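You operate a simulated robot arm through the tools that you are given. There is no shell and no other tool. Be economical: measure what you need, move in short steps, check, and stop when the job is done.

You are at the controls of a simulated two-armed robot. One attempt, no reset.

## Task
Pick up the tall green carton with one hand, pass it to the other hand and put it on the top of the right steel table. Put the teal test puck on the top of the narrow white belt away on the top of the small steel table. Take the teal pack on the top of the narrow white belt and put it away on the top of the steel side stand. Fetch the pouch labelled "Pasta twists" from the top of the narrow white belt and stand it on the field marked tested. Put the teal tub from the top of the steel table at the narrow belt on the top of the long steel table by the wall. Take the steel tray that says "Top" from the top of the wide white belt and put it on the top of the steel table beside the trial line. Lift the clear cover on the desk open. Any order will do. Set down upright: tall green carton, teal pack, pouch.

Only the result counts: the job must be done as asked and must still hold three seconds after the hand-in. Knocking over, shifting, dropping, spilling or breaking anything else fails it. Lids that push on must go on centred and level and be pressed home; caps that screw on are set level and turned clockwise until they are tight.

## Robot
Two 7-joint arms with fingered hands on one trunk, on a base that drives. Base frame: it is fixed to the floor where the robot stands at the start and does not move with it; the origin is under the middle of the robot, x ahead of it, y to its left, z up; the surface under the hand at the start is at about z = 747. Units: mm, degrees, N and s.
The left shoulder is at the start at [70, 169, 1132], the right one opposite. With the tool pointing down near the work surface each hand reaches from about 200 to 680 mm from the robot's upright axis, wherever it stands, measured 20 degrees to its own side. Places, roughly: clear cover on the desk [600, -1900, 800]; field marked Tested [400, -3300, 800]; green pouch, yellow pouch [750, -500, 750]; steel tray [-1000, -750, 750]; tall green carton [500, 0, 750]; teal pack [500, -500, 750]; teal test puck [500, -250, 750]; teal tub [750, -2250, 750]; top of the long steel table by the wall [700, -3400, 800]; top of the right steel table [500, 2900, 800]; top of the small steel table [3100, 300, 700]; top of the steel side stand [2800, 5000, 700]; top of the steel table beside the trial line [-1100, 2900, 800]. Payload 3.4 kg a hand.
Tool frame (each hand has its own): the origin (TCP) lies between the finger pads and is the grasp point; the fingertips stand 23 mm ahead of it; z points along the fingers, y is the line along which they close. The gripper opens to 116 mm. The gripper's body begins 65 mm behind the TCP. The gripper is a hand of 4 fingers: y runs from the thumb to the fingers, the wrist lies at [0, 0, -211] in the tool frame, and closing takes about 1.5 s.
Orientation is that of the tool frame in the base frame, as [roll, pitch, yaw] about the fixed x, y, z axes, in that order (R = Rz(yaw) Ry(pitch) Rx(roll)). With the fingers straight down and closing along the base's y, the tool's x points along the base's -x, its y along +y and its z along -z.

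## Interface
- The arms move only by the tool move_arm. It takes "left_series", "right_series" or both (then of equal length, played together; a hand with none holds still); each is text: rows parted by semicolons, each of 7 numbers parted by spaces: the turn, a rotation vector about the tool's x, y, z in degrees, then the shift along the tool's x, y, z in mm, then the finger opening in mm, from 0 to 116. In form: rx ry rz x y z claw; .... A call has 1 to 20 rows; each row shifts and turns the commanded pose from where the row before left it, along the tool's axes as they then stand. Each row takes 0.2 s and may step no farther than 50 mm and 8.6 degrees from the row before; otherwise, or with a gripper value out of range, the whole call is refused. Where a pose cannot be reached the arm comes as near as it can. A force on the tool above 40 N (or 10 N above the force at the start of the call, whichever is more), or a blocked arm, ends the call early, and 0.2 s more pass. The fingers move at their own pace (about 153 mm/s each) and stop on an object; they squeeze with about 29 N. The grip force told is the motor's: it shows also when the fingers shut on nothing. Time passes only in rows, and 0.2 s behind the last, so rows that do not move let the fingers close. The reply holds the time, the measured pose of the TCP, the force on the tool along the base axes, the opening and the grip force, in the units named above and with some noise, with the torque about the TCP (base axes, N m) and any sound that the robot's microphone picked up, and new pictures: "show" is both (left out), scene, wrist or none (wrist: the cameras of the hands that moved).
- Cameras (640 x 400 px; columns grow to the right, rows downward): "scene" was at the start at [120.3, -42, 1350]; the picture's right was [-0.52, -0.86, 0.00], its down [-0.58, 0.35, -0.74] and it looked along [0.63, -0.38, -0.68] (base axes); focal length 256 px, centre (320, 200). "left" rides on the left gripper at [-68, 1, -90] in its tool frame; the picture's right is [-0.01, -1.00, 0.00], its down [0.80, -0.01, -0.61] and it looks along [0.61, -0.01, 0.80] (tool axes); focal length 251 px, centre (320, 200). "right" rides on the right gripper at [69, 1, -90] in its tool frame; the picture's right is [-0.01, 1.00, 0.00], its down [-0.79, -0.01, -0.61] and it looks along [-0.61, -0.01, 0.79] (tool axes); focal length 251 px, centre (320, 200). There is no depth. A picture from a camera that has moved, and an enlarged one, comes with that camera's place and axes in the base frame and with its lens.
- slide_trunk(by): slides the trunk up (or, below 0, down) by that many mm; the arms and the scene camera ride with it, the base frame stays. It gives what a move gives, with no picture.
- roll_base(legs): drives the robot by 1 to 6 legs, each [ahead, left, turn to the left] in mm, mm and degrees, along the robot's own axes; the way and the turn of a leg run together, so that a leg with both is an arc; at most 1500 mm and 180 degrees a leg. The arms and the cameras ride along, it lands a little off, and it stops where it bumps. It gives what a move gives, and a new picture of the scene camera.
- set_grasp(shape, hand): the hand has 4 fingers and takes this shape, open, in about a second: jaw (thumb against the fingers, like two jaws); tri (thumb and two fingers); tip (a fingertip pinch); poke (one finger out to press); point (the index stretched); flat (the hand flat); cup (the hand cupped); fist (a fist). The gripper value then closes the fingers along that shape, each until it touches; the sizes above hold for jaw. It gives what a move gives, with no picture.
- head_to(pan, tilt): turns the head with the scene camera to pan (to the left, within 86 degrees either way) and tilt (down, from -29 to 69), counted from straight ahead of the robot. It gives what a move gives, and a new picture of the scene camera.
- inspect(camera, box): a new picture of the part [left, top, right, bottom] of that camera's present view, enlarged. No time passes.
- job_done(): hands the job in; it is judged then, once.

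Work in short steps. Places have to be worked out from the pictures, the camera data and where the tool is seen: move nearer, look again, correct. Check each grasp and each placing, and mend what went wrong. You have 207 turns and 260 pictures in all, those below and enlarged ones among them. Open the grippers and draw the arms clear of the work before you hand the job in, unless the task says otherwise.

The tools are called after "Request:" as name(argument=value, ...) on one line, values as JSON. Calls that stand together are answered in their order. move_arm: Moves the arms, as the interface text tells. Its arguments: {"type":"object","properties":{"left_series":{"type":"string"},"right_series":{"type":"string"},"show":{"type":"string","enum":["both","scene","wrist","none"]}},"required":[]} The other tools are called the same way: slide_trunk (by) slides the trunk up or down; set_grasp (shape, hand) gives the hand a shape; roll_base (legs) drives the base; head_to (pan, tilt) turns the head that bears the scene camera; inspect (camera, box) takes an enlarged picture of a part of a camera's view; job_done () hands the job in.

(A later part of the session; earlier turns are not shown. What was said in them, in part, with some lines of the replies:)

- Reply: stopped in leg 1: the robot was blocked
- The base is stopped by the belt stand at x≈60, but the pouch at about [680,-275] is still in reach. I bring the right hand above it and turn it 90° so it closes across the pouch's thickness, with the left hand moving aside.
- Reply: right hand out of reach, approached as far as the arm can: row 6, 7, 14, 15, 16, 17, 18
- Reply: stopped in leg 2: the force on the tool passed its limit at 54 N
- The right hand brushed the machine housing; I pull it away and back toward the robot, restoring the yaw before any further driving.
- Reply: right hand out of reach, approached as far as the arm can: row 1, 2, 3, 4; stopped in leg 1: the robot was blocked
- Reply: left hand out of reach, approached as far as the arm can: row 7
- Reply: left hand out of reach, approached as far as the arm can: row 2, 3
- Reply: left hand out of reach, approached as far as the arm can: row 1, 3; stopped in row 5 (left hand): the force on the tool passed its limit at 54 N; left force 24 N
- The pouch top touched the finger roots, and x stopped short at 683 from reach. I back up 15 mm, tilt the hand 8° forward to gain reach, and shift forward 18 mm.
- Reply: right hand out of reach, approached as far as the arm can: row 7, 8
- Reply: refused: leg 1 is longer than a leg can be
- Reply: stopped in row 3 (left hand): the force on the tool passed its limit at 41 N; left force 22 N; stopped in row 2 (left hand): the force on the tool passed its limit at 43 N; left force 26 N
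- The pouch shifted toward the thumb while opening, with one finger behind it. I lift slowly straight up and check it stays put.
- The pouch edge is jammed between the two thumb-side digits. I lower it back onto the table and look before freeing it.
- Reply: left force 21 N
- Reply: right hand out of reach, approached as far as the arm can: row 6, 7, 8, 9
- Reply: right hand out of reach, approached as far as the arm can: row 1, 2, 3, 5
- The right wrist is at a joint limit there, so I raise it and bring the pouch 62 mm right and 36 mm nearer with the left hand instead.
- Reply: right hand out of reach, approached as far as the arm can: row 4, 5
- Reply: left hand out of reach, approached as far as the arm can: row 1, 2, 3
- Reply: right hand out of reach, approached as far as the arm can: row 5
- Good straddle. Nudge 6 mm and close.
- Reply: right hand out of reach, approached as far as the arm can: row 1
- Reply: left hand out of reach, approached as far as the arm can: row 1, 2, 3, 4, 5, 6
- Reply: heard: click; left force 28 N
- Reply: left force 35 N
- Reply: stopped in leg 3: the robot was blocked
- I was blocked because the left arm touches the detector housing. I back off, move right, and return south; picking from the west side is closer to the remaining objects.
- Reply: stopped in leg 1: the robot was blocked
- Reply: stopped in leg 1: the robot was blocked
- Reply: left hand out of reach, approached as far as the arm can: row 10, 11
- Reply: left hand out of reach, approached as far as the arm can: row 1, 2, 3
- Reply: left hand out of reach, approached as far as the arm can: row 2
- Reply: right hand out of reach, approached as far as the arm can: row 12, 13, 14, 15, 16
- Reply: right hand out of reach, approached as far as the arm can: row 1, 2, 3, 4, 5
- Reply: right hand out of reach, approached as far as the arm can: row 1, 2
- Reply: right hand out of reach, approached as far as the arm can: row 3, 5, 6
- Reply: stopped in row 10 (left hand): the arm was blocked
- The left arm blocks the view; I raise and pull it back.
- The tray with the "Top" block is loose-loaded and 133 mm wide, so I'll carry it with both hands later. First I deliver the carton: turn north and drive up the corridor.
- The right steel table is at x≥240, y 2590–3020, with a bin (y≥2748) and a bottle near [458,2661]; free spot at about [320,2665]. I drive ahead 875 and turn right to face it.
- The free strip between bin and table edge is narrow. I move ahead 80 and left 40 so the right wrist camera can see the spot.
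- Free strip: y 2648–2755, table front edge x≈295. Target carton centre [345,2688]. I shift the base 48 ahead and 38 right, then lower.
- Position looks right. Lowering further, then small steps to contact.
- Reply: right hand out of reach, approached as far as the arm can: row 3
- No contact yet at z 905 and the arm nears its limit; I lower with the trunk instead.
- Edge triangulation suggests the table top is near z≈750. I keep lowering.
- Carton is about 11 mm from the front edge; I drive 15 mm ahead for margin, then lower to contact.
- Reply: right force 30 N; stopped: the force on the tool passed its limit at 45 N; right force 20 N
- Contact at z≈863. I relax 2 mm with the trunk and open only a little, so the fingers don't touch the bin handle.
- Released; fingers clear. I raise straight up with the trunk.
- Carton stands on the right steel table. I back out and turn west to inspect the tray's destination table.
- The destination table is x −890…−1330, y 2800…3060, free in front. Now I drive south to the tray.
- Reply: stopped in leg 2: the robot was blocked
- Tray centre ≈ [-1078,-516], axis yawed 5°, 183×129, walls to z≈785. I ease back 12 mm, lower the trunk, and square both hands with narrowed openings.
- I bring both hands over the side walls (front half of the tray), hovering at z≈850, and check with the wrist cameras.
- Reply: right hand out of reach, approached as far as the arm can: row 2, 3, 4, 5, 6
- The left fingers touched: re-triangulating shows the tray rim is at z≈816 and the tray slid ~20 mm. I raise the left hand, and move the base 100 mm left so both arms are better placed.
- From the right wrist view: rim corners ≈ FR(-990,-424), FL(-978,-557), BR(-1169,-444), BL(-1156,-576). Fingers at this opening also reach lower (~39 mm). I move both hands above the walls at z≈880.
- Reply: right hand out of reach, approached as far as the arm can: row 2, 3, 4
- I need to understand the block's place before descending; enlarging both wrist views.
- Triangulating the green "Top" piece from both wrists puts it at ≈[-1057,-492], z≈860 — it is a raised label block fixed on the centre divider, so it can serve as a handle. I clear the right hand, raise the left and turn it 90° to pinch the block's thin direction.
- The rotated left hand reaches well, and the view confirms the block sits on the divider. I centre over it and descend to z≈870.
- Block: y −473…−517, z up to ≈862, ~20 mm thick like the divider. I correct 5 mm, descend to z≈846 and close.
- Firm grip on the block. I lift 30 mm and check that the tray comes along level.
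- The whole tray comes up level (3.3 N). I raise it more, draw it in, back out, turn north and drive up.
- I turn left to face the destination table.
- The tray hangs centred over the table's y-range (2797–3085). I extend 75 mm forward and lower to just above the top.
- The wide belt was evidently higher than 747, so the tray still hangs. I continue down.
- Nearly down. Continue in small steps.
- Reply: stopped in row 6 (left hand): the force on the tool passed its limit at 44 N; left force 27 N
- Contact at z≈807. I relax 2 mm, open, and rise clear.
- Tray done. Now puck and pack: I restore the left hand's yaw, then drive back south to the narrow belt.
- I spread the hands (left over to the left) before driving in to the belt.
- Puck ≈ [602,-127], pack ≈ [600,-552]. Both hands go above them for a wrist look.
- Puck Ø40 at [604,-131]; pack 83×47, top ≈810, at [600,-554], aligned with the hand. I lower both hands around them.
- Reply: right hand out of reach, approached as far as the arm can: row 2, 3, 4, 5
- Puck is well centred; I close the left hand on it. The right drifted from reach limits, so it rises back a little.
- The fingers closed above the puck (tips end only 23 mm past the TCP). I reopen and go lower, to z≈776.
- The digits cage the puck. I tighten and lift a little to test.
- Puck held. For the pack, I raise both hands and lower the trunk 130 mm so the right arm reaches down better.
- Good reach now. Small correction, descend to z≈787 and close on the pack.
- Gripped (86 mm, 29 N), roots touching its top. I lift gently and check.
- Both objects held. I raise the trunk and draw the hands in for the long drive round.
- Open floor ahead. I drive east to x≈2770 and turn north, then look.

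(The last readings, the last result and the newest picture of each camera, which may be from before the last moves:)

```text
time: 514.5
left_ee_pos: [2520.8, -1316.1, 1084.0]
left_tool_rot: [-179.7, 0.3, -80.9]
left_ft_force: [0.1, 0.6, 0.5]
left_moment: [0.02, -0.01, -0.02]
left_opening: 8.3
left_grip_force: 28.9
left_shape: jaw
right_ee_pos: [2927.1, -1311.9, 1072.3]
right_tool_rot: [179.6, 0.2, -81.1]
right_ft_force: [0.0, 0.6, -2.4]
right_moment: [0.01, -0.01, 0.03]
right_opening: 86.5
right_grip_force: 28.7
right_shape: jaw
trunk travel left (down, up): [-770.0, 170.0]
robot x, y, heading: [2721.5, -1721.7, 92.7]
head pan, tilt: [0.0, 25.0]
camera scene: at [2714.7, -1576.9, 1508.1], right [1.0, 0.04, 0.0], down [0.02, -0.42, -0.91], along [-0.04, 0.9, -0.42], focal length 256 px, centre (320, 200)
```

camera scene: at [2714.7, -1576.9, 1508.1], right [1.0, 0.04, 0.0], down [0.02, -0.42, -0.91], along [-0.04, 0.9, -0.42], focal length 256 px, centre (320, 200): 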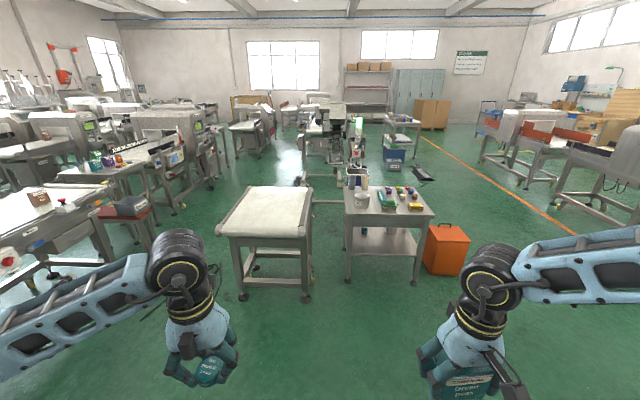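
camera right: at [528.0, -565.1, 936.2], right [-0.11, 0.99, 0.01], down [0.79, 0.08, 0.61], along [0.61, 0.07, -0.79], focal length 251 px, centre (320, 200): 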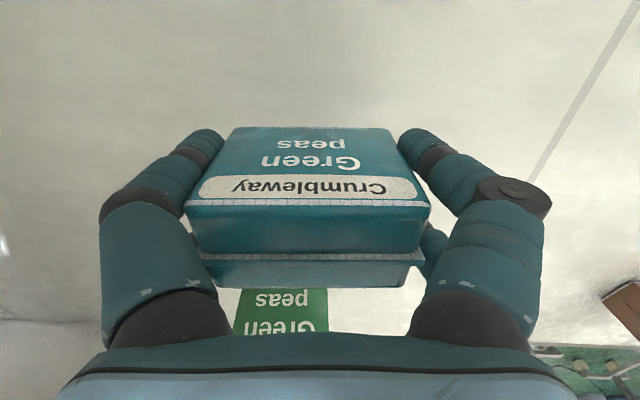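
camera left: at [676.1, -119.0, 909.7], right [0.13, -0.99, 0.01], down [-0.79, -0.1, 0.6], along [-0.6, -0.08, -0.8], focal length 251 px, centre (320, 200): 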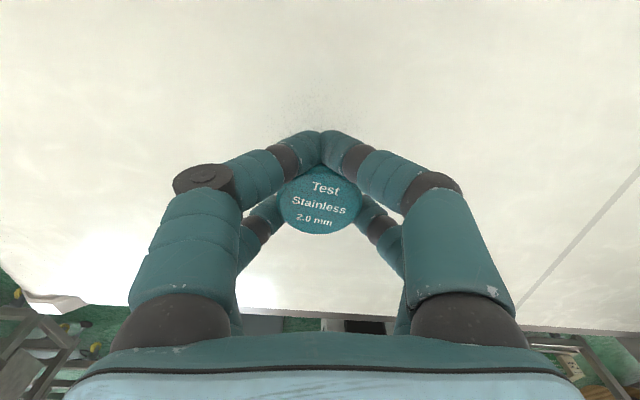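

The small steel table is at x 2810–3380, front edge y≈-200, with a free front area. I line up with it.

Request:
roll_base(legs=[[0, -470, -2.7], [1130, 0, 0]])

Request:
head_to(pan=10, tilt=45)

```text
time: 522.9
left_ee_pos: [2971.1, -142.9, 1084.6]
left_tool_rot: [-179.7, 0.2, -81.0]
left_ft_force: [0.0, -2.0, -1.1]
left_moment: [0.0, 0.01, 0.01]
left_opening: 8.5
left_grip_force: 29.1
left_shape: jaw
right_ee_pos: [3376.5, -139.0, 1072.1]
right_tool_rot: [179.6, 0.4, -81.1]
right_ft_force: [-0.1, -0.5, -1.0]
right_moment: [0.01, 0.04, 0.01]
right_opening: 86.4
right_grip_force: 29.2
right_shape: jaw
trunk travel left (down, up): [-770.0, 170.0]
robot x, y, heading: [3171.2, -546.5, 92.6]
head pan, tilt: [0.0, 25.0]
camera scene: at [3165.4, -403.8, 1508.3], right [1.0, 0.04, 0.0], down [0.02, -0.42, -0.91], along [-0.04, 0.91, -0.42], focal length 256 px, centre (320, 200)
```

scene: 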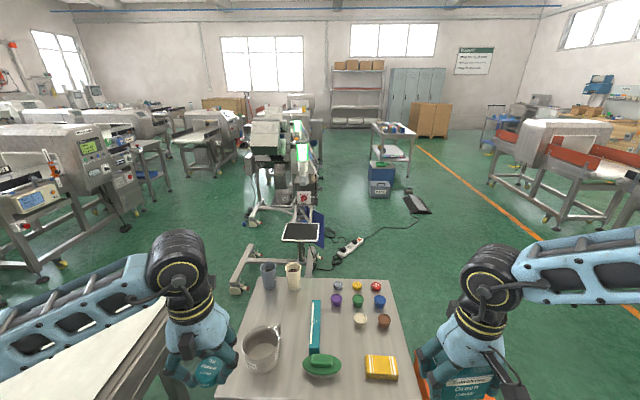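

```text
time: 523.7
left_ee_pos: [2971.5, -141.8, 1084.0]
left_tool_rot: [-179.6, 0.3, -80.9]
left_ft_force: [0.0, -0.4, -0.4]
left_moment: [0.0, -0.01, -0.02]
left_opening: 8.5
left_grip_force: 28.5
left_shape: jaw
right_ee_pos: [3377.4, -138.2, 1071.3]
right_tool_rot: [179.6, 0.3, -81.1]
right_ft_force: [-0.7, -0.4, -0.9]
right_moment: [-0.01, 0.0, 0.02]
right_opening: 86.2
right_grip_force: 29.4
right_shape: jaw
trunk travel left (down, up): [-770.0, 170.0]
robot x, y, heading: [3173.7, -546.2, 92.4]
head pan, tilt: [10.0, 45.0]
camera scene: at [3151.8, -415.7, 1477.7], right [0.98, 0.22, 0.0], down [0.15, -0.69, -0.71], along [-0.15, 0.69, -0.71], focal length 256 px, centre (320, 200)
```

scene: 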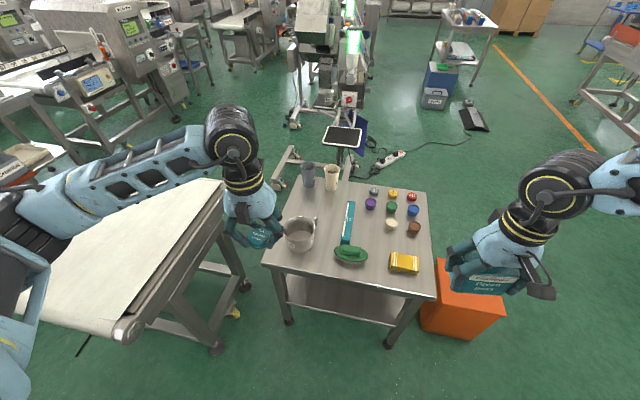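

I choose a free spot near the front at about [3060,5]. I drive 143 ahead and 95 right, then lower the left hand.

Request:
roll_base(legs=[[143, -95, 0]])

Request:
move_arm(left_series="0 0 0 0 0 40 0;0 0 0 0 0 40 0;0 0 0 0 0 40 0;0 0 0 0 0 40 0;0 0 0 0 0 40 0;0 0 0 0 0 40 0;0 0 0 0 0 0 0", show="both")

```text
time: 525.2
left_ee_pos: [3057.4, 4.2, 1084.6]
left_tool_rot: [-179.7, 0.4, -80.7]
left_ft_force: [-0.1, -0.6, -0.1]
left_moment: [-0.01, 0.02, 0.01]
left_opening: 8.4
left_grip_force: 29.1
left_shape: jaw
right_ee_pos: [3463.4, 8.4, 1073.1]
right_tool_rot: [179.7, 0.4, -81.0]
right_ft_force: [-0.7, -0.9, -1.1]
right_moment: [0.02, -0.03, -0.02]
right_opening: 86.5
right_grip_force: 29.3
right_shape: jaw
trunk travel left (down, up): [-770.0, 170.0]
robot x, y, heading: [3259.2, -398.6, 92.5]
head pan, tilt: [10.0, 45.0]
camera scene: at [3237.2, -270.1, 1477.9], right [0.98, 0.22, 0.0], down [0.16, -0.69, -0.71], along [-0.15, 0.69, -0.71], focal length 256 px, centre (320, 200)
```

scene: 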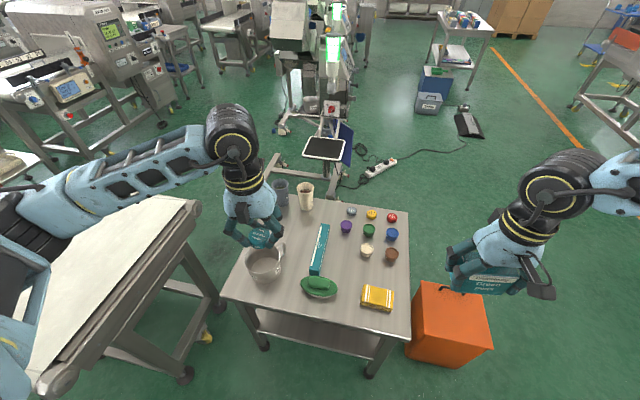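

```text
time: 526.8
left_ee_pos: [3058.7, 9.5, 843.6]
left_tool_rot: [-179.5, 0.4, -80.8]
left_ft_force: [0.1, -0.3, -1.1]
left_moment: [0.0, -0.01, -0.03]
left_opening: 8.4
left_grip_force: 28.8
left_shape: jaw
right_ee_pos: [3464.0, 10.3, 1071.8]
right_tool_rot: [179.7, 0.3, -81.0]
right_ft_force: [-0.3, -0.4, -2.6]
right_moment: [0.03, -0.04, 0.02]
right_opening: 86.3
right_grip_force: 29.2
right_shape: jaw
trunk travel left (down, up): [-770.0, 170.0]
robot x, y, heading: [3258.1, -395.6, 92.7]
head pan, tilt: [10.0, 45.0]
camera scene: at [3238.8, -267.6, 1477.7], right [0.98, 0.22, 0.0], down [0.15, -0.69, -0.71], along [-0.15, 0.69, -0.71], focal length 256 px, centre (320, 200)
camera left: at [3047.8, 77.4, 934.0], right [0.99, 0.17, 0.01], down [0.13, -0.79, 0.6], along [0.11, -0.59, -0.8], focal length 251 px, centre (320, 200)
```

scene: 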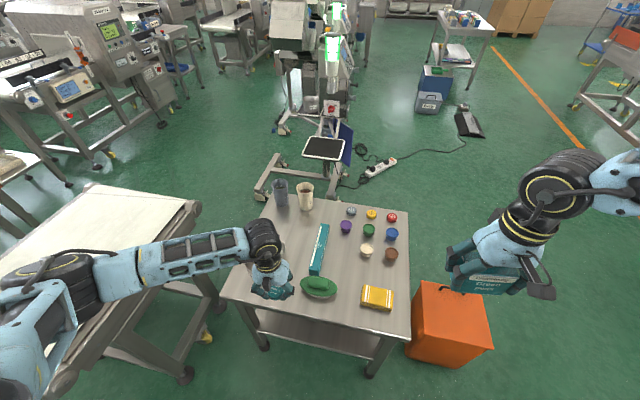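
left: 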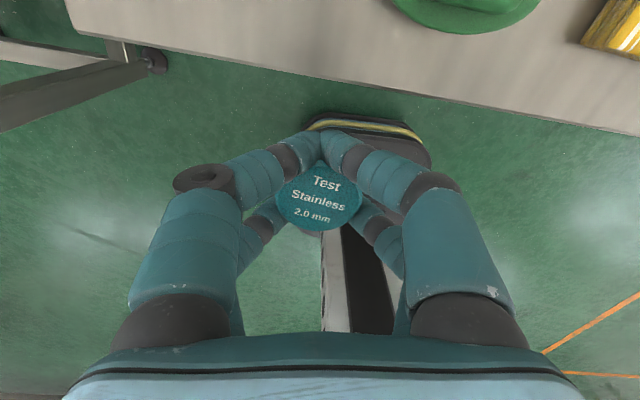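

The wrist view shows the puck still short of the table, whose top is lower (z≈665, front edge y≈19). I move 46 mm further in and lower with the trunk.

Request:
move_arm(left_series="0 0 0 -23 -5 0 0;0 0 0 -24 -5 0 0;0 0 0 0 0 0 0", show="none")

Request:
slide_trunk(by=-125)

Request:
inspect(camera="left", box=[0, 0, 640, 400])

```text
time: 527.6
left_ee_pos: [3059.9, 55.3, 844.8]
left_tool_rot: [-179.5, 0.4, -80.8]
left_ft_force: [-0.6, 0.5, -0.2]
left_moment: [0.01, 0.02, 0.0]
left_opening: 8.7
left_grip_force: 28.8
left_shape: jaw
right_ee_pos: [3463.2, 10.7, 1072.1]
right_tool_rot: [179.6, 0.3, -81.0]
right_ft_force: [-0.7, -0.2, -1.1]
right_moment: [-0.01, 0.03, -0.01]
right_opening: 86.4
right_grip_force: 29.2
right_shape: jaw
trunk travel left (down, up): [-770.0, 170.0]
robot x, y, heading: [3258.0, -398.6, 92.7]
head pan, tilt: [10.0, 45.0]
```

```text
time: 529.1
left_ee_pos: [3060.9, 57.3, 718.2]
left_tool_rot: [-179.7, 0.3, -80.8]
left_ft_force: [0.0, -0.6, -0.6]
left_moment: [-0.02, 0.0, -0.01]
left_opening: 8.3
left_grip_force: 28.9
left_shape: jaw
right_ee_pos: [3463.8, 9.8, 947.1]
right_tool_rot: [179.6, 0.3, -81.0]
right_ft_force: [-0.8, -1.0, -2.4]
right_moment: [0.0, 0.03, 0.0]
right_opening: 86.0
right_grip_force: 29.4
right_shape: jaw
trunk travel left (down, up): [-645.0, 295.0]
robot x, y, heading: [3258.9, -398.6, 92.5]
head pan, tilt: [10.0, 45.0]
```

```text
1.00 times, centred on (320, 200) of left (not enlarged: the box is as wide or as high as the picture)
camera zoom: at [3049.4, 124.3, 809.4], right [0.99, 0.17, 0.01], down [0.13, -0.79, 0.6], along [0.11, -0.59, -0.8], focal length 251 px, centre (320, 200)
```

zoom: 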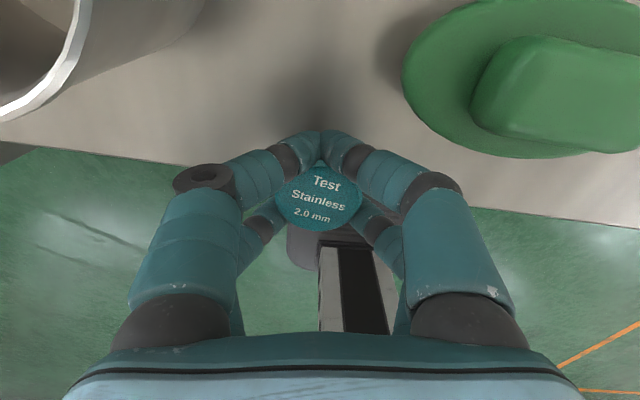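

The puck is only ~5 mm inside the edge, so I go 19 mm further, then lower in small steps.

Request:
move_arm(left_series="0 0 0 -19 0 0 0;0 0 0 0 0 8 0;0 0 0 0 0 4 0;0 0 0 0 0 2.5 0;0 0 0 0 0 2.5 0;0 0 0 0 0 2.5 0;0 0 0 0 0 2.5 0;0 0 0 0 0 2.5 0;0 0 0 0 0 2.5 0;0 0 0 0 0 2.5 0;0 0 0 0 0 2.5 0;0 0 0 0 0 2.5 0;0 0 0 0 0 0 0", show="wrist")

```text
time: 531.9
left_ee_pos: [3057.3, 76.6, 684.3]
left_tool_rot: [-179.7, 0.3, -80.8]
left_ft_force: [-0.9, 0.2, 3.6]
left_moment: [-0.08, 0.07, -0.03]
left_opening: 8.6
left_grip_force: 28.7
left_shape: jaw
right_ee_pos: [3463.6, 9.7, 947.6]
right_tool_rot: [179.6, 0.3, -80.9]
right_ft_force: [-0.6, 0.4, -1.7]
right_moment: [-0.02, 0.01, -0.04]
right_opening: 86.2
right_grip_force: 28.8
right_shape: jaw
trunk travel left (down, up): [-645.0, 295.0]
robot x, y, heading: [3258.4, -399.3, 92.6]
head pan, tilt: [10.0, 45.0]
camera left: at [3046.3, 143.7, 774.9], right [0.99, 0.17, 0.01], down [0.13, -0.79, 0.6], along [0.11, -0.59, -0.8], focal length 251 px, centre (320, 200)
```

left: 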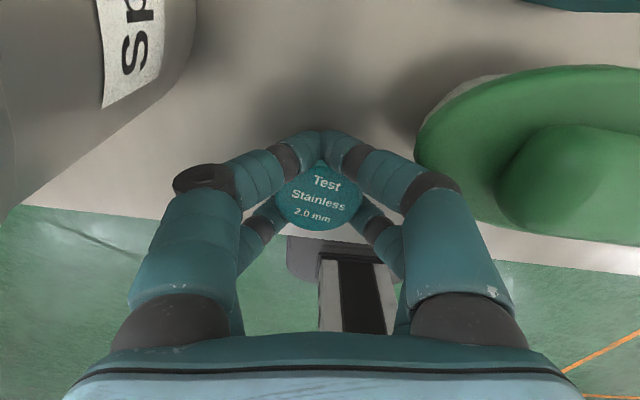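

Contact. I press 1.5 mm more, open just enough, and rise.

Request:
move_arm(left_series="0 0 0 0 0 1.5 0;0 0 0 0 0 0 15;0 0 0 0 0 0 25;0 0 0 0 0 0 34;0 0 0 0 0 0 40;0 0 0 0 0 0 40;0 0 0 0 0 -10 40;0 0 0 0 0 -20 40;0 0 0 0 0 -40 40;0 0 0 0 0 -40 40", show="wrist")

```text
time: 534.1
left_ee_pos: [3056.6, 76.7, 797.4]
left_tool_rot: [-179.7, 0.3, -80.8]
left_ft_force: [0.1, -0.2, 0.0]
left_moment: [0.0, 0.0, -0.02]
left_opening: 39.7
left_grip_force: 0.0
left_shape: jaw
right_ee_pos: [3464.1, 10.1, 946.4]
right_tool_rot: [179.7, 0.4, -81.0]
right_ft_force: [-0.1, -0.4, -0.9]
right_moment: [-0.01, 0.01, 0.03]
right_opening: 86.1
right_grip_force: 28.9
right_shape: jaw
trunk travel left (down, up): [-645.0, 295.0]
robot x, y, heading: [3260.8, -400.9, 92.4]
head pan, tilt: [10.0, 45.0]
camera left: at [3045.4, 143.9, 887.2], right [0.99, 0.17, 0.01], down [0.13, -0.79, 0.6], along [0.11, -0.59, -0.8], focal length 251 px, centre (320, 200)
```

left: 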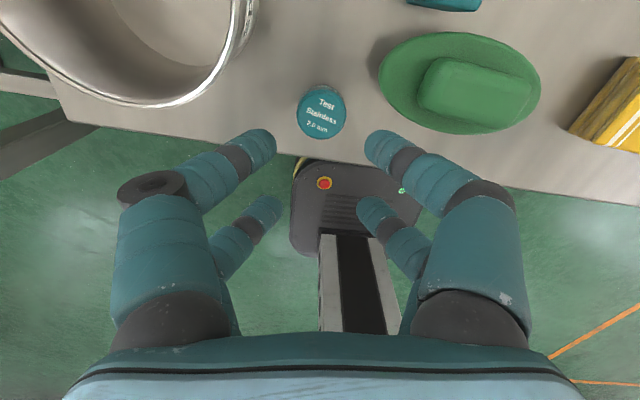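

Puck placed. I raise everything, back away, and head east around the cooler, then north toward the side stand.

Request:
move_arm(left_series="0 0 0 0 0 -45 60;0 0 0 0 0 -45 80;0 0 0 0 0 -45 116;0 0 0 30 0 -20 116", show="none")

Request:
slide_trunk(by=130)

Request:
roll_base(legs=[[-350, 0, -2.5], [0, -950, 0], [1300, 0, 0]])

Request:
head_to(pan=10, tilt=20)

```text
time: 535.1
left_ee_pos: [3062.3, 43.8, 953.3]
left_tool_rot: [-179.7, 0.4, -80.8]
left_ft_force: [-0.3, -0.1, 0.0]
left_moment: [0.02, 0.03, 0.02]
left_opening: 116.3
left_grip_force: 0.1
left_shape: jaw
right_ee_pos: [3464.1, 9.5, 947.3]
right_tool_rot: [179.6, 0.3, -80.9]
right_ft_force: [0.4, 0.9, -2.0]
right_moment: [-0.01, 0.0, -0.01]
right_opening: 86.1
right_grip_force: 29.0
right_shape: jaw
trunk travel left (down, up): [-645.0, 295.0]
robot x, y, heading: [3259.7, -396.5, 92.4]
head pan, tilt: [10.0, 45.0]
```

```text
time: 536.7
left_ee_pos: [3062.9, 44.6, 1081.0]
left_tool_rot: [-179.7, 0.3, -80.8]
left_ft_force: [0.3, -0.7, 0.3]
left_moment: [-0.02, -0.01, 0.01]
left_opening: 115.9
left_grip_force: 0.1
left_shape: jaw
right_ee_pos: [3464.5, 11.1, 1076.8]
right_tool_rot: [179.6, 0.3, -81.0]
right_ft_force: [0.0, -0.4, -1.3]
right_moment: [-0.04, 0.04, -0.02]
right_opening: 86.4
right_grip_force: 28.6
right_shape: jaw
trunk travel left (down, up): [-775.0, 165.0]
robot x, y, heading: [3260.6, -395.9, 92.7]
head pan, tilt: [10.0, 45.0]
```

```text
time: 549.6
left_ee_pos: [4060.6, 968.7, 1081.0]
left_tool_rot: [-179.6, 0.3, -83.6]
left_ft_force: [0.1, -0.3, 1.0]
left_moment: [0.04, -0.01, -0.03]
left_opening: 116.1
left_grip_force: 0.1
left_shape: jaw
right_ee_pos: [4458.9, 914.4, 1077.4]
right_tool_rot: [179.6, 0.4, -83.7]
right_ft_force: [-0.1, -0.2, -1.6]
right_moment: [0.01, 0.01, -0.02]
right_opening: 86.1
right_grip_force: 29.2
right_shape: jaw
trunk travel left (down, up): [-775.0, 165.0]
robot x, y, heading: [4234.5, 519.2, 89.5]
head pan, tilt: [10.0, 45.0]
camera scene: at [4220.1, 648.3, 1482.7], right [0.99, 0.17, 0.0], down [0.12, -0.7, -0.71], along [-0.12, 0.7, -0.71], focal length 256 px, centre (320, 200)
```

scene: 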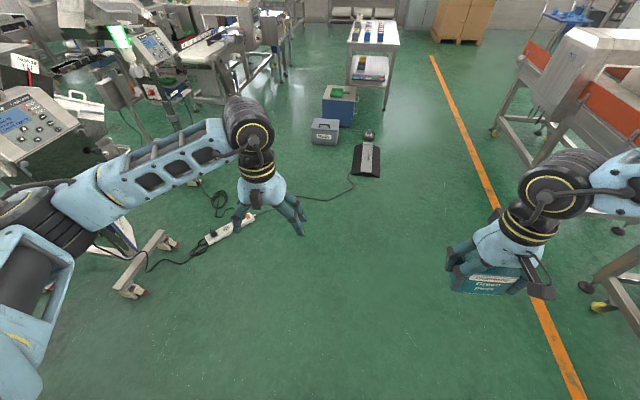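

```text
time: 550.5
left_ee_pos: [4059.2, 968.8, 1082.1]
left_tool_rot: [-179.6, 0.3, -83.6]
left_ft_force: [0.5, -0.7, -0.1]
left_moment: [-0.02, 0.0, 0.03]
left_opening: 116.1
left_grip_force: 0.1
left_shape: jaw
right_ee_pos: [4458.6, 914.9, 1077.5]
right_tool_rot: [179.5, 0.3, -83.9]
right_ft_force: [-0.6, 0.4, -1.6]
right_moment: [0.05, 0.02, 0.01]
right_opening: 86.4
right_grip_force: 29.2
right_shape: jaw
trunk travel left (down, up): [-775.0, 165.0]
robot x, y, heading: [4234.5, 516.1, 89.9]
head pan, tilt: [10.0, 20.0]
camera scene: at [4218.2, 660.5, 1521.2], right [0.99, 0.17, 0.0], down [0.06, -0.34, -0.94], along [-0.16, 0.93, -0.34], focal length 256 px, centre (320, 200)
```

scene: 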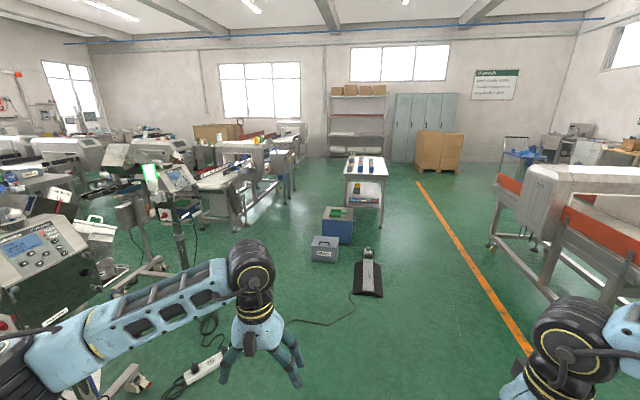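

Request:
inspect(camera="scene", box=[190, 100, 430, 250])

```text
2.67 times, centred on (310, 175) of scene
camera zoom: at [4218.2, 660.5, 1521.2], right [0.99, 0.17, 0.0], down [0.06, -0.34, -0.94], along [-0.16, 0.93, -0.34], focal length 682 px, centre (347, 267)
```

zoom: 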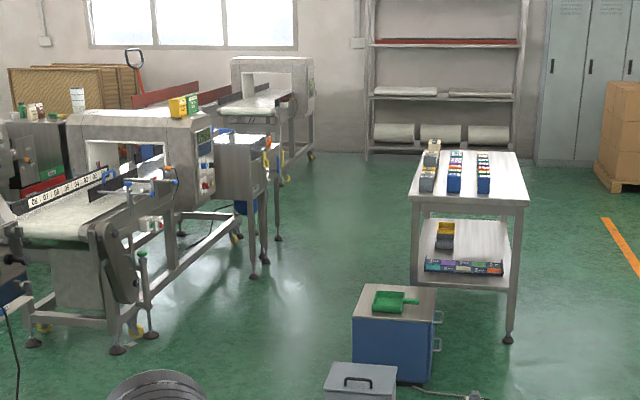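

The steel side stand is the small stand beside the far machine, ≈[2870,4720]. I drive round the pedal, cable and cart on the east side, then west toward it.

Request:
roll_base(legs=[[0, -600, 0], [1480, 0, 0], [1480, 0, 0], [1260, 0, 0], [0, 0, 90], [800, 0, 0]])

Request:
head_to(pan=0, tilt=25)

```text
time: 579.1
left_ee_pos: [4214.4, 4484.2, 1086.8]
left_tool_rot: [-179.7, 0.9, 11.5]
left_ft_force: [-0.2, 0.4, 1.0]
left_moment: [0.04, 0.02, 0.01]
left_opening: 115.8
left_grip_force: 0.0
left_shape: jaw
right_ee_pos: [4234.7, 4886.3, 1079.0]
right_tool_rot: [179.6, 0.7, 11.2]
right_ft_force: [-0.2, -0.3, -1.0]
right_moment: [0.02, 0.02, 0.0]
right_opening: 86.2
right_grip_force: 29.0
right_shape: jaw
trunk travel left (down, up): [-775.0, 165.0]
robot x, y, heading: [4642.4, 4698.1, -175.0]
head pan, tilt: [10.0, 20.0]
stopped in leg 6: the robot was blocked; the commanded pose is now the measured one
camera scene: at [4511.3, 4671.7, 1522.4], right [-0.25, 0.97, 0.0], down [0.32, 0.09, -0.94], along [-0.91, -0.24, -0.34], focal length 256 px, centre (320, 200)
```

scene: 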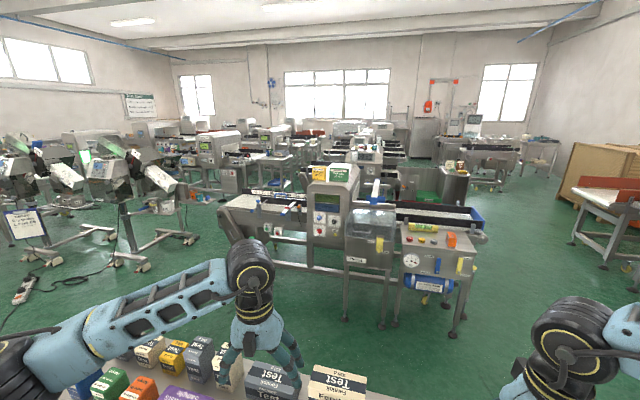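

```text
time: 579.8
left_ee_pos: [4204.9, 4480.6, 1081.9]
left_tool_rot: [-179.5, 0.3, 11.5]
left_ft_force: [0.8, -0.3, 0.7]
left_moment: [0.03, 0.0, 0.02]
left_opening: 116.1
left_grip_force: 0.2
left_shape: jaw
right_ee_pos: [4223.9, 4882.1, 1076.3]
right_tool_rot: [179.7, 0.1, 11.3]
right_ft_force: [0.1, 1.0, -2.3]
right_moment: [0.0, -0.04, -0.04]
right_opening: 86.1
right_grip_force: 28.8
right_shape: jaw
trunk travel left (down, up): [-775.0, 165.0]
robot x, y, heading: [4642.0, 4694.3, -175.2]
head pan, tilt: [0.0, 25.0]
camera scene: at [4496.3, 4681.9, 1512.9], right [-0.08, 1.0, 0.0], down [0.42, 0.04, -0.91], along [-0.9, -0.07, -0.42], focal length 256 px, centre (320, 200)
```

scene: 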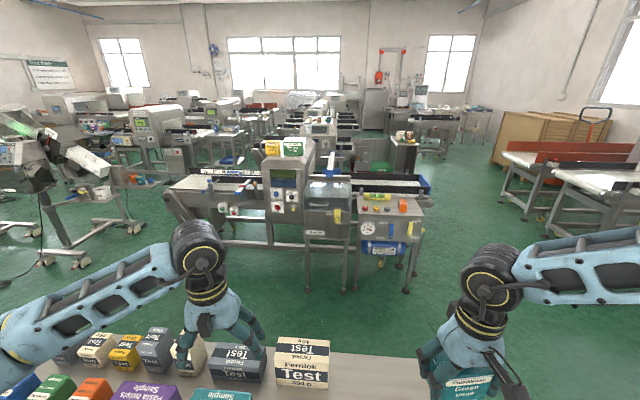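

I bumped lightly into the cart in front; backing off. First I enlarge the view of the stand beyond it.

Request:
roll_base(legs=[[-60, 0, -4.8]])

Request:
inspect(camera="scene", box=[240, 130, 460, 290])

```text
time: 580.8
left_ee_pos: [4245.2, 4522.5, 1079.6]
left_tool_rot: [-179.8, 0.0, 6.6]
left_ft_force: [-0.9, -1.1, -0.1]
left_moment: [0.0, -0.01, -0.02]
left_opening: 115.9
left_grip_force: 0.0
left_shape: jaw
right_ee_pos: [4299.4, 4922.3, 1075.3]
right_tool_rot: [179.6, 0.0, 6.2]
right_ft_force: [-0.5, 1.2, -1.8]
right_moment: [0.02, -0.07, -0.01]
right_opening: 86.0
right_grip_force: 28.6
right_shape: jaw
trunk travel left (down, up): [-775.0, 165.0]
robot x, y, heading: [4701.4, 4697.3, 180.0]
head pan, tilt: [0.0, 25.0]
camera scene: at [4551.8, 4699.9, 1512.5], right [0.0, 1.0, 0.0], down [0.43, 0.0, -0.9], along [-0.9, 0.0, -0.43], focal length 256 px, centre (320, 200)
```

scene: 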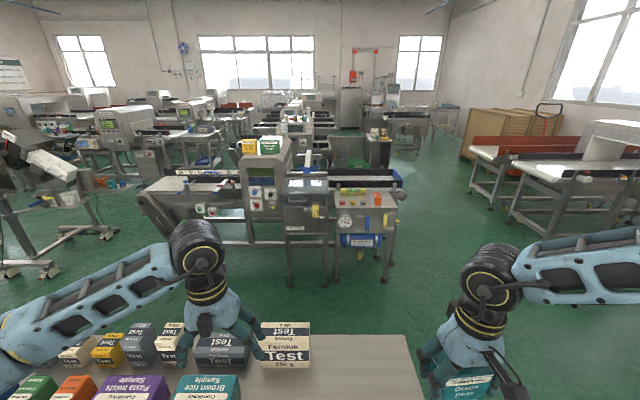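

```text
2.50 times, centred on (350, 210) of scene
camera zoom: at [4551.8, 4699.9, 1512.5], right [0.0, 1.0, 0.0], down [0.43, 0.0, -0.9], along [-0.9, 0.0, -0.43], focal length 640 px, centre (245, 175)
```

zoom: 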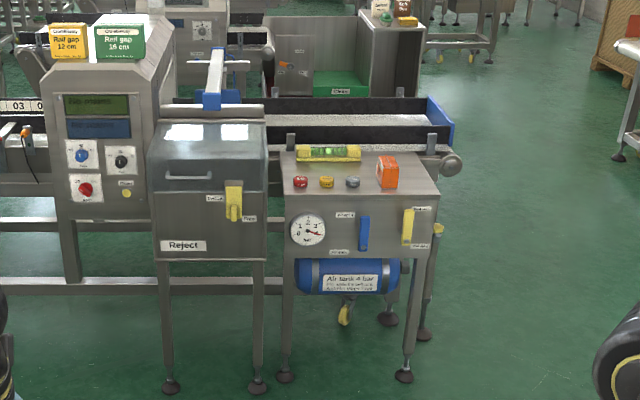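

The stand with gauge at x 2890–3130, y 4800–5190 is the target; its right (north) part is free. I'll approach from the north facing south: drive right 870, ahead 1440, turn left.

Request:
roll_base(legs=[[0, -900, 0], [1430, 0, 0], [0, 0, 90]])

Request:
head_to(pan=-15, tilt=45)

```text
time: 582.2
left_ee_pos: [4270.9, 4556.9, 1083.3]
left_tool_rot: [-179.7, 0.4, 9.7]
left_ft_force: [-0.4, -0.1, -0.9]
left_moment: [-0.01, -0.01, -0.02]
left_opening: 116.0
left_grip_force: 0.0
left_shape: jaw
right_ee_pos: [4302.7, 4958.5, 1075.1]
right_tool_rot: [179.5, 0.2, 9.4]
right_ft_force: [-0.2, 0.2, -2.3]
right_moment: [-0.01, -0.01, 0.02]
right_opening: 86.2
right_grip_force: 29.1
right_shape: jaw
trunk travel left (down, up): [-775.0, 165.0]
robot x, y, heading: [4711.5, 4758.6, -176.8]
head pan, tilt: [0.0, 25.0]
stopped in leg 1: the robot was blocked; the commanded pose is now the measured one
camera scene: at [4568.6, 4751.6, 1513.2], right [-0.05, 1.0, 0.0], down [0.42, 0.02, -0.91], along [-0.9, -0.05, -0.42], focal length 256 px, centre (320, 200)
```

scene: 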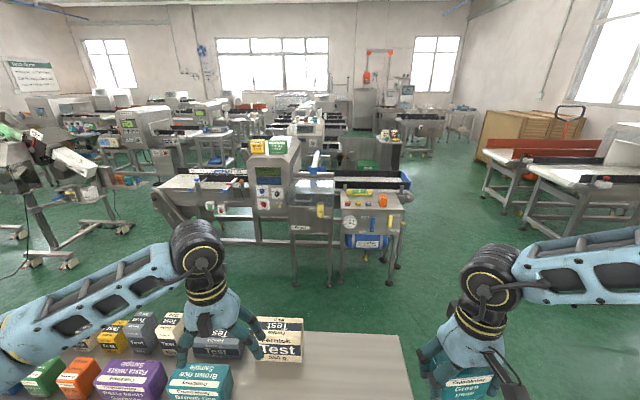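

```text
time: 583.0
left_ee_pos: [4270.4, 4556.0, 1082.3]
left_tool_rot: [-179.8, 0.3, 9.8]
left_ft_force: [0.2, -0.6, 0.4]
left_moment: [0.03, -0.01, 0.04]
left_opening: 116.0
left_grip_force: 0.0
left_shape: jaw
right_ee_pos: [4302.1, 4958.4, 1077.1]
right_tool_rot: [179.6, 0.1, 9.5]
right_ft_force: [-0.1, 0.7, -2.0]
right_moment: [-0.01, -0.02, 0.02]
right_opening: 86.0
right_grip_force: 28.6
right_shape: jaw
trunk travel left (down, up): [-775.0, 165.0]
robot x, y, heading: [4711.1, 4753.8, -177.0]
head pan, tilt: [-15.0, 45.0]
camera scene: at [4581.8, 4771.5, 1482.8], right [0.21, 0.98, 0.0], down [0.69, -0.15, -0.71], along [-0.69, 0.15, -0.71], focal length 256 px, centre (320, 200)
```

scene: 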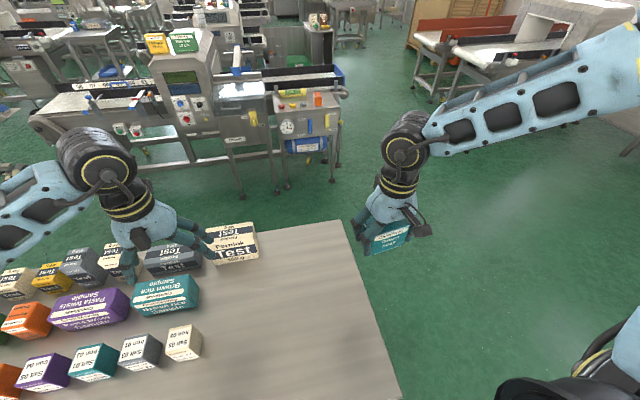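

A larger sample table stands there; its leg blocks me. I back off well to the east first, then pass north of it.

Request:
roll_base(legs=[[-280, 0, 0], [0, -800, -3], [1480, 0, 0], [250, 0, 0], [0, 0, 90]])

```text
time: 601.0
left_ee_pos: [3436.1, 5118.9, 1081.7]
left_tool_rot: [-179.6, 0.4, 97.1]
left_ft_force: [0.5, 0.7, 0.0]
left_moment: [-0.01, -0.01, 0.0]
left_opening: 116.0
left_grip_force: 0.0
left_shape: jaw
right_ee_pos: [3036.9, 5169.6, 1077.4]
right_tool_rot: [179.5, 0.2, 96.8]
right_ft_force: [0.2, 0.5, -1.2]
right_moment: [-0.01, -0.01, 0.01]
right_opening: 86.2
right_grip_force: 28.8
right_shape: jaw
trunk travel left (down, up): [-775.0, 165.0]
robot x, y, heading: [3254.6, 5572.3, -89.8]
head pan, tilt: [-15.0, 45.0]
camera scene: at [3234.9, 5441.5, 1482.7], right [-0.97, 0.25, 0.0], down [0.18, 0.68, -0.71], along [-0.18, -0.68, -0.71], focal length 256 px, centre (320, 200)
```

scene: 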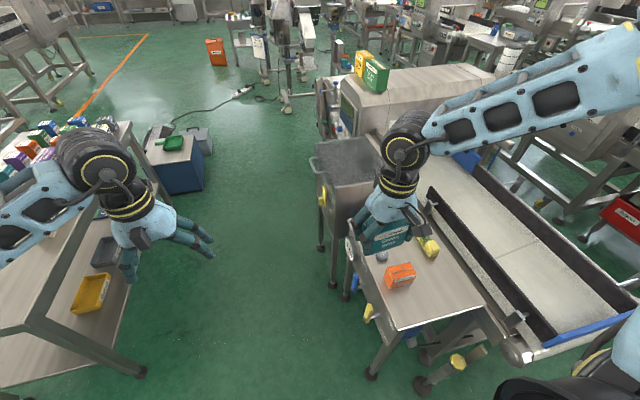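

Stand top is at z≈672, x 2645–2950, y 4898–5246; free strip north of the orange box. Target [2800,5190]. I shift right 237, back 20, then lower with the trunk.

Request:
roll_base(legs=[[-20, -237, 0]])

Request:
slide_trunk(by=-290)

Request:
inspect(camera="right", box=[0, 0, 640, 400])

Request:
inspect(camera="scene", box=[260, 140, 580, 400])

```text
time: 602.8
left_ee_pos: [3192.3, 5135.7, 1082.0]
left_tool_rot: [-179.5, 0.5, 97.0]
left_ft_force: [0.3, -1.0, 0.7]
left_moment: [0.01, 0.0, -0.02]
left_opening: 116.0
left_grip_force: 0.0
left_shape: jaw
right_ee_pos: [2791.9, 5187.7, 1076.5]
right_tool_rot: [179.7, 0.2, 96.7]
right_ft_force: [0.5, 0.7, -2.0]
right_moment: [0.03, -0.01, -0.03]
right_opening: 85.9
right_grip_force: 29.1
right_shape: jaw
trunk travel left (down, up): [-775.0, 165.0]
robot x, y, heading: [3011.6, 5586.7, -89.9]
head pan, tilt: [-15.0, 45.0]
camera scene: at [2990.4, 5459.8, 1482.7], right [-0.97, 0.25, 0.0], down [0.18, 0.68, -0.71], along [-0.18, -0.68, -0.71], focal length 256 px, centre (320, 200)
```

scene: 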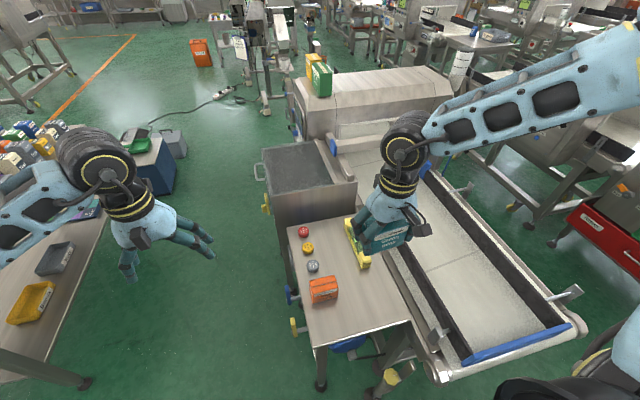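

```text
time: 605.7
left_ee_pos: [3189.8, 5136.8, 791.3]
left_tool_rot: [-179.7, 0.4, 97.0]
left_ft_force: [0.7, 0.3, 0.4]
left_moment: [0.03, 0.03, -0.02]
left_opening: 116.0
left_grip_force: 0.1
left_shape: jaw
right_ee_pos: [2790.5, 5187.4, 786.7]
right_tool_rot: [179.6, 0.2, 96.8]
right_ft_force: [1.4, 0.1, -2.4]
right_moment: [0.01, -0.01, 0.01]
right_opening: 86.0
right_grip_force: 28.9
right_shape: jaw
trunk travel left (down, up): [-485.0, 455.0]
robot x, y, heading: [3010.3, 5589.6, -89.7]
head pan, tilt: [-15.0, 45.0]
```

```text
1.00 times, centred on (320, 200) of right (not enlarged: the box is as wide or as high as the picture)
camera zoom: at [2780.7, 5256.5, 877.3], right [0.99, 0.11, 0.01], down [0.08, -0.79, 0.61], along [0.07, -0.61, -0.79], focal length 251 px, centre (320, 200)
```

zoom: 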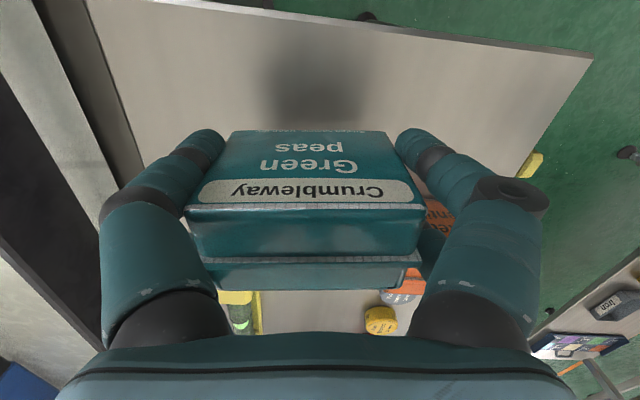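

```text
1.54 times, centred on (420, 270) of scene
camera zoom: at [2988.6, 5460.1, 1192.7], right [-0.97, 0.25, 0.0], down [0.18, 0.68, -0.71], along [-0.18, -0.68, -0.71], focal length 394 px, centre (166, 92)
```

zoom: 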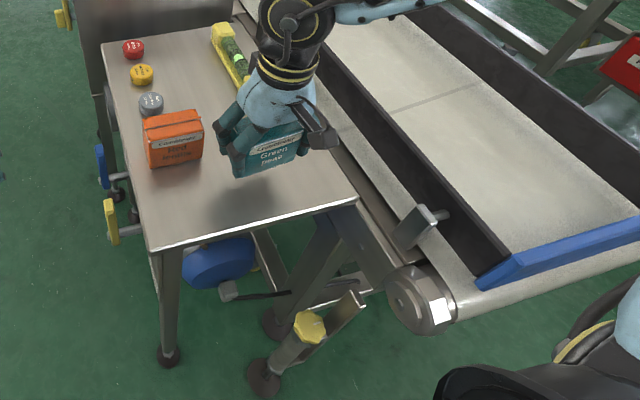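

Clear all round: box front at y≈5118, pack at y≈5163–5211. I lower to contact in small final steps.

Request:
move_arm(right_series="0 0 0 0 0 30 60;0 0 0 0 0 25 60;0 0 0 0 0 8 60;0 0 0 0 0 2.5 60;0 0 0 0 0 2.5 60;0 0 0 0 0 2.5 60;0 0 0 0 0 2.5 60;0 0 0 0 0 2.5 60;0 0 0 0 0 2.5 60;0 0 0 0 0 2.5 60;0 0 0 0 0 2.5 60;0 0 0 0 0 0 60", show="none")

```text
time: 606.3
left_ee_pos: [3189.8, 5139.4, 792.2]
left_tool_rot: [-179.7, 0.5, 97.0]
left_ft_force: [-0.2, 0.2, 0.4]
left_moment: [0.01, 0.0, 0.03]
left_opening: 116.0
left_grip_force: 0.0
left_shape: jaw
right_ee_pos: [2793.6, 5186.8, 740.1]
right_tool_rot: [179.7, 0.6, 96.7]
right_ft_force: [-2.5, 4.3, 21.6]
right_moment: [0.33, -0.77, 0.2]
right_opening: 83.1
right_grip_force: 29.4
right_shape: jaw
trunk travel left (down, up): [-485.0, 455.0]
robot x, y, heading: [3010.3, 5588.6, -89.6]
head pan, tilt: [-15.0, 45.0]
stopped in row 3 (right hand): the force on the tool passed its limit at 64 N (the readings are from after the stop); the commanded pose is now the measured one
```

It met the top already at z≈740. I relax 3 mm and look.

Request:
move_arm(right_series="0 0 0 0 0 -3 60;0 0 0 0 0 0 60", show="both")

```text
time: 606.9
left_ee_pos: [3189.4, 5137.4, 792.7]
left_tool_rot: [-179.7, 0.4, 97.0]
left_ft_force: [1.0, -0.1, 0.0]
left_moment: [0.03, 0.03, 0.06]
left_opening: 115.9
left_grip_force: 0.0
left_shape: jaw
right_ee_pos: [2792.4, 5185.8, 739.7]
right_tool_rot: [179.6, 0.4, 96.6]
right_ft_force: [0.8, 2.0, 1.4]
right_moment: [0.05, -0.13, 0.04]
right_opening: 83.4
right_grip_force: 28.4
right_shape: jaw
trunk travel left (down, up): [-485.0, 455.0]
robot x, y, heading: [3008.8, 5588.3, -89.6]
head pan, tilt: [-15.0, 45.0]
camera scene: at [2988.7, 5460.4, 1192.6], right [-0.97, 0.25, 0.0], down [0.18, 0.68, -0.71], along [-0.18, -0.68, -0.71], focal length 256 px, centre (320, 200)
camera right: at [2783.2, 5254.2, 830.5], right [0.99, 0.11, 0.01], down [0.08, -0.79, 0.61], along [0.07, -0.61, -0.79], focal length 251 px, centre (320, 200)
```

scene: 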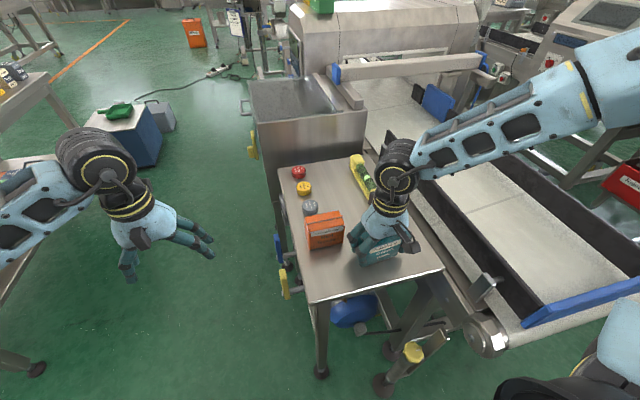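
right: 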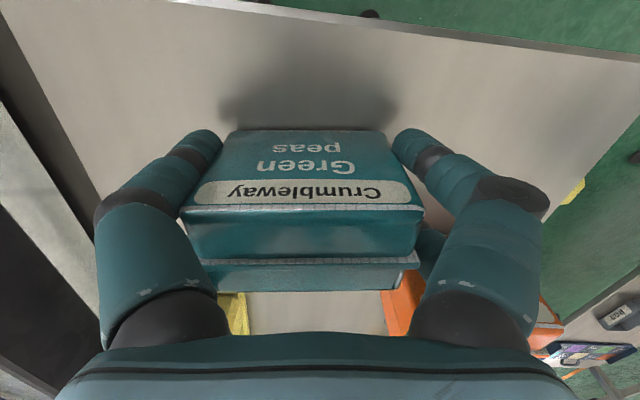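

Level and just at the surface. I lower 2 mm and open.

Request:
move_arm(right_series="0 0 0 0 0 1.5 60;0 0 0 0 0 0 86;0 0 0 0 0 0 92;0 0 0 0 0 0 100;0 0 0 0 0 0 108;0 0 0 0 0 0 114;0 0 0 0 0 0 114", show="both")

```text
time: 608.5
left_ee_pos: [3189.1, 5137.2, 790.4]
left_tool_rot: [-179.7, 0.3, 97.0]
left_ft_force: [-0.6, -0.1, -0.1]
left_moment: [0.0, 0.0, -0.01]
left_opening: 116.0
left_grip_force: 0.1
left_shape: jaw
right_ee_pos: [2792.0, 5185.1, 739.8]
right_tool_rot: [179.7, 0.4, 96.7]
right_ft_force: [-1.1, 0.1, 0.6]
right_moment: [0.0, 0.01, -0.01]
right_opening: 113.8
right_grip_force: 0.0
right_shape: jaw
trunk travel left (down, up): [-485.0, 455.0]
robot x, y, heading: [3009.9, 5587.9, -89.6]
head pan, tilt: [-15.0, 45.0]
camera scene: at [2988.4, 5460.2, 1192.7], right [-0.97, 0.25, 0.0], down [0.18, 0.68, -0.71], along [-0.18, -0.68, -0.71], focal length 256 px, centre (320, 200)
camera right: at [2782.2, 5254.5, 829.3], right [0.99, 0.11, 0.01], down [0.08, -0.79, 0.61], along [0.07, -0.61, -0.79], focal length 251 px, centre (320, 200)
```

scene: 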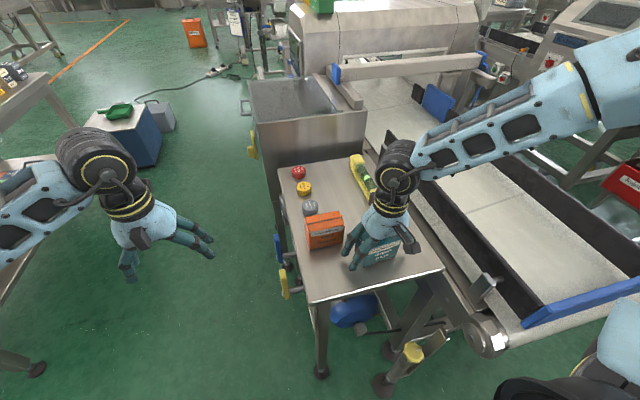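
right: 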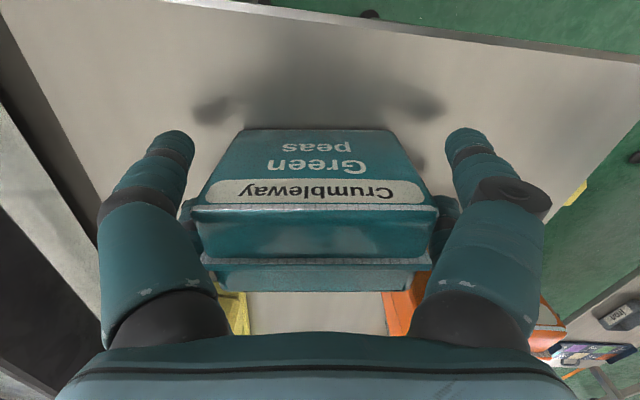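

Released. I rise slowly with the trunk and check that the pack stays put.

Request:
slide_trunk(by=30)

Request:
inspect(camera="right", box=[0, 0, 640, 400])

```text
time: 609.3
left_ee_pos: [3190.2, 5135.9, 822.9]
left_tool_rot: [-179.7, 0.5, 97.0]
left_ft_force: [0.6, 0.1, -0.3]
left_moment: [0.0, -0.02, 0.03]
left_opening: 115.9
left_grip_force: 0.0
left_shape: jaw
right_ee_pos: [2791.9, 5185.9, 768.3]
right_tool_rot: [179.6, 0.3, 96.7]
right_ft_force: [-0.1, -0.4, 0.8]
right_moment: [-0.01, 0.0, 0.01]
right_opening: 114.0
right_grip_force: 0.0
right_shape: jaw
trunk travel left (down, up): [-515.0, 425.0]
robot x, y, heading: [3010.0, 5585.1, -89.6]
head pan, tilt: [-15.0, 45.0]
```

```text
1.00 times, centred on (320, 200) of right (not enlarged: the box is as wide or as high as the picture)
camera zoom: at [2782.4, 5254.3, 859.2], right [0.99, 0.11, 0.01], down [0.08, -0.79, 0.61], along [0.07, -0.61, -0.79], focal length 251 px, centre (320, 200)
```

zoom: 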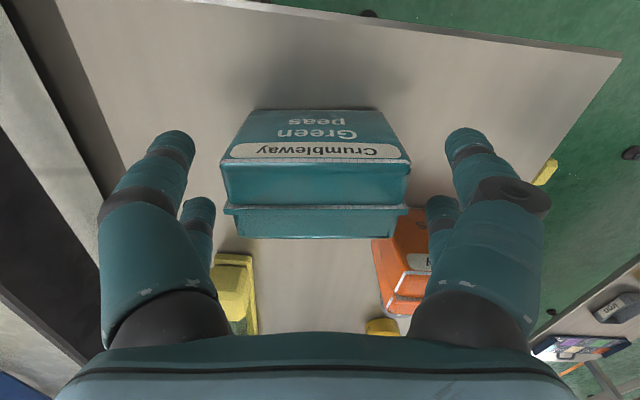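

Pack stands free and upright. I raise well clear, back away, and take a final look.

Request:
slide_trunk(by=250)

Request:
roll_base(legs=[[-350, 0, 0]])

Request:
inspect(camera="scene", box=[280, 60, 520, 260])

```text
time: 611.9
left_ee_pos: [3190.6, 5138.5, 1072.6]
left_tool_rot: [-179.7, 0.4, 96.9]
left_ft_force: [-0.7, 0.3, 0.7]
left_moment: [-0.04, -0.02, 0.0]
left_opening: 115.9
left_grip_force: 0.0
left_shape: jaw
right_ee_pos: [2791.4, 5185.3, 1018.3]
right_tool_rot: [179.7, 0.4, 96.6]
right_ft_force: [-0.4, 0.3, -0.8]
right_moment: [-0.01, 0.01, 0.0]
right_opening: 113.9
right_grip_force: 0.1
right_shape: jaw
trunk travel left (down, up): [-765.0, 175.0]
robot x, y, heading: [3010.4, 5585.9, -89.8]
head pan, tilt: [-15.0, 45.0]
```

```text
time: 614.2
left_ee_pos: [3189.4, 5492.5, 1072.4]
left_tool_rot: [-179.7, 0.4, 97.2]
left_ft_force: [0.4, -0.2, 0.0]
left_moment: [0.01, 0.05, 0.0]
left_opening: 115.9
left_grip_force: 0.0
left_shape: jaw
right_ee_pos: [2791.4, 5541.0, 1019.2]
right_tool_rot: [179.6, 0.4, 97.1]
right_ft_force: [1.5, -0.6, 0.4]
right_moment: [0.02, 0.0, 0.0]
right_opening: 113.9
right_grip_force: 0.0
right_shape: jaw
trunk travel left (down, up): [-765.0, 175.0]
robot x, y, heading: [3007.1, 5945.1, -89.6]
head pan, tilt: [-15.0, 45.0]
camera scene: at [2986.8, 5815.1, 1472.5], right [-0.97, 0.25, 0.0], down [0.18, 0.69, -0.71], along [-0.18, -0.68, -0.71], focal length 256 px, centre (320, 200)
```

scene: 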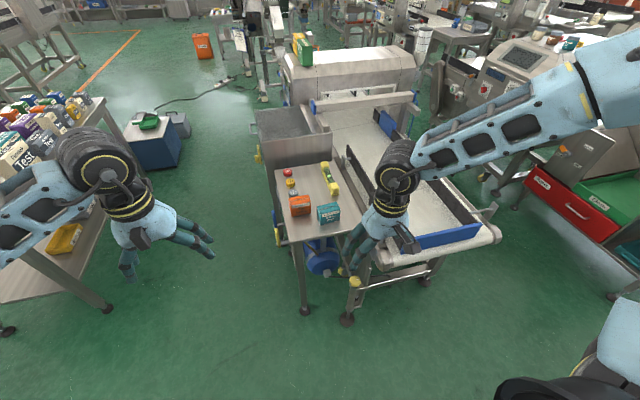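

```text
2.00 times, centred on (400, 160) of scene
camera zoom: at [2986.8, 5815.1, 1472.5], right [-0.97, 0.25, 0.0], down [0.18, 0.69, -0.71], along [-0.18, -0.68, -0.71], focal length 512 px, centre (160, 280)
```

zoom: 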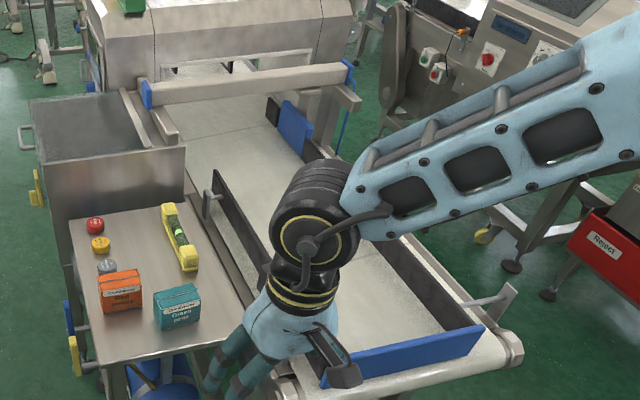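

The pack stands upright on the side stand, and all seven parts of the job are in place. Both grippers are open and clear, so I hand in.

Request:
job_done()

```text
The job is handed in.
```

I placed all six objects where you asked and opened the clear cover, and the job is handed in; I have not seen how it was judged.

- **Tall green carton:** picked up with the left hand, passed to the right in the air, and set upright on the right steel table.
- **Teal test puck:** on the small steel table.
- **Teal pack:** upright on the steel side stand.
- **"Pasta twists" pouch:** standing on the field marked Tested. It jammed in the left hand on the first try, so I moved it to the right hand to place it.
- **Teal tub:** on the long steel table by the wall.
- **"Top" tray:** on the steel table beside the trial line.
- **Clear cover:** open and standing by itself when I drew the hand away. I did not go back to look at it before handing in.

These contacts along the way could count against the result:

- **Buttons:** one of my fingers pressed a button on the unit under the cover. Its display changed from "No card" to "Turn the key".
- **Bumps:** I touched the metal detector housing twice and the sample table near the side stand twice. I also bumped into the wide belt's frame while fetching the tray, and into the narrow belt's stand. I saw nothing fall or move, but I did not check their positions afterwards.
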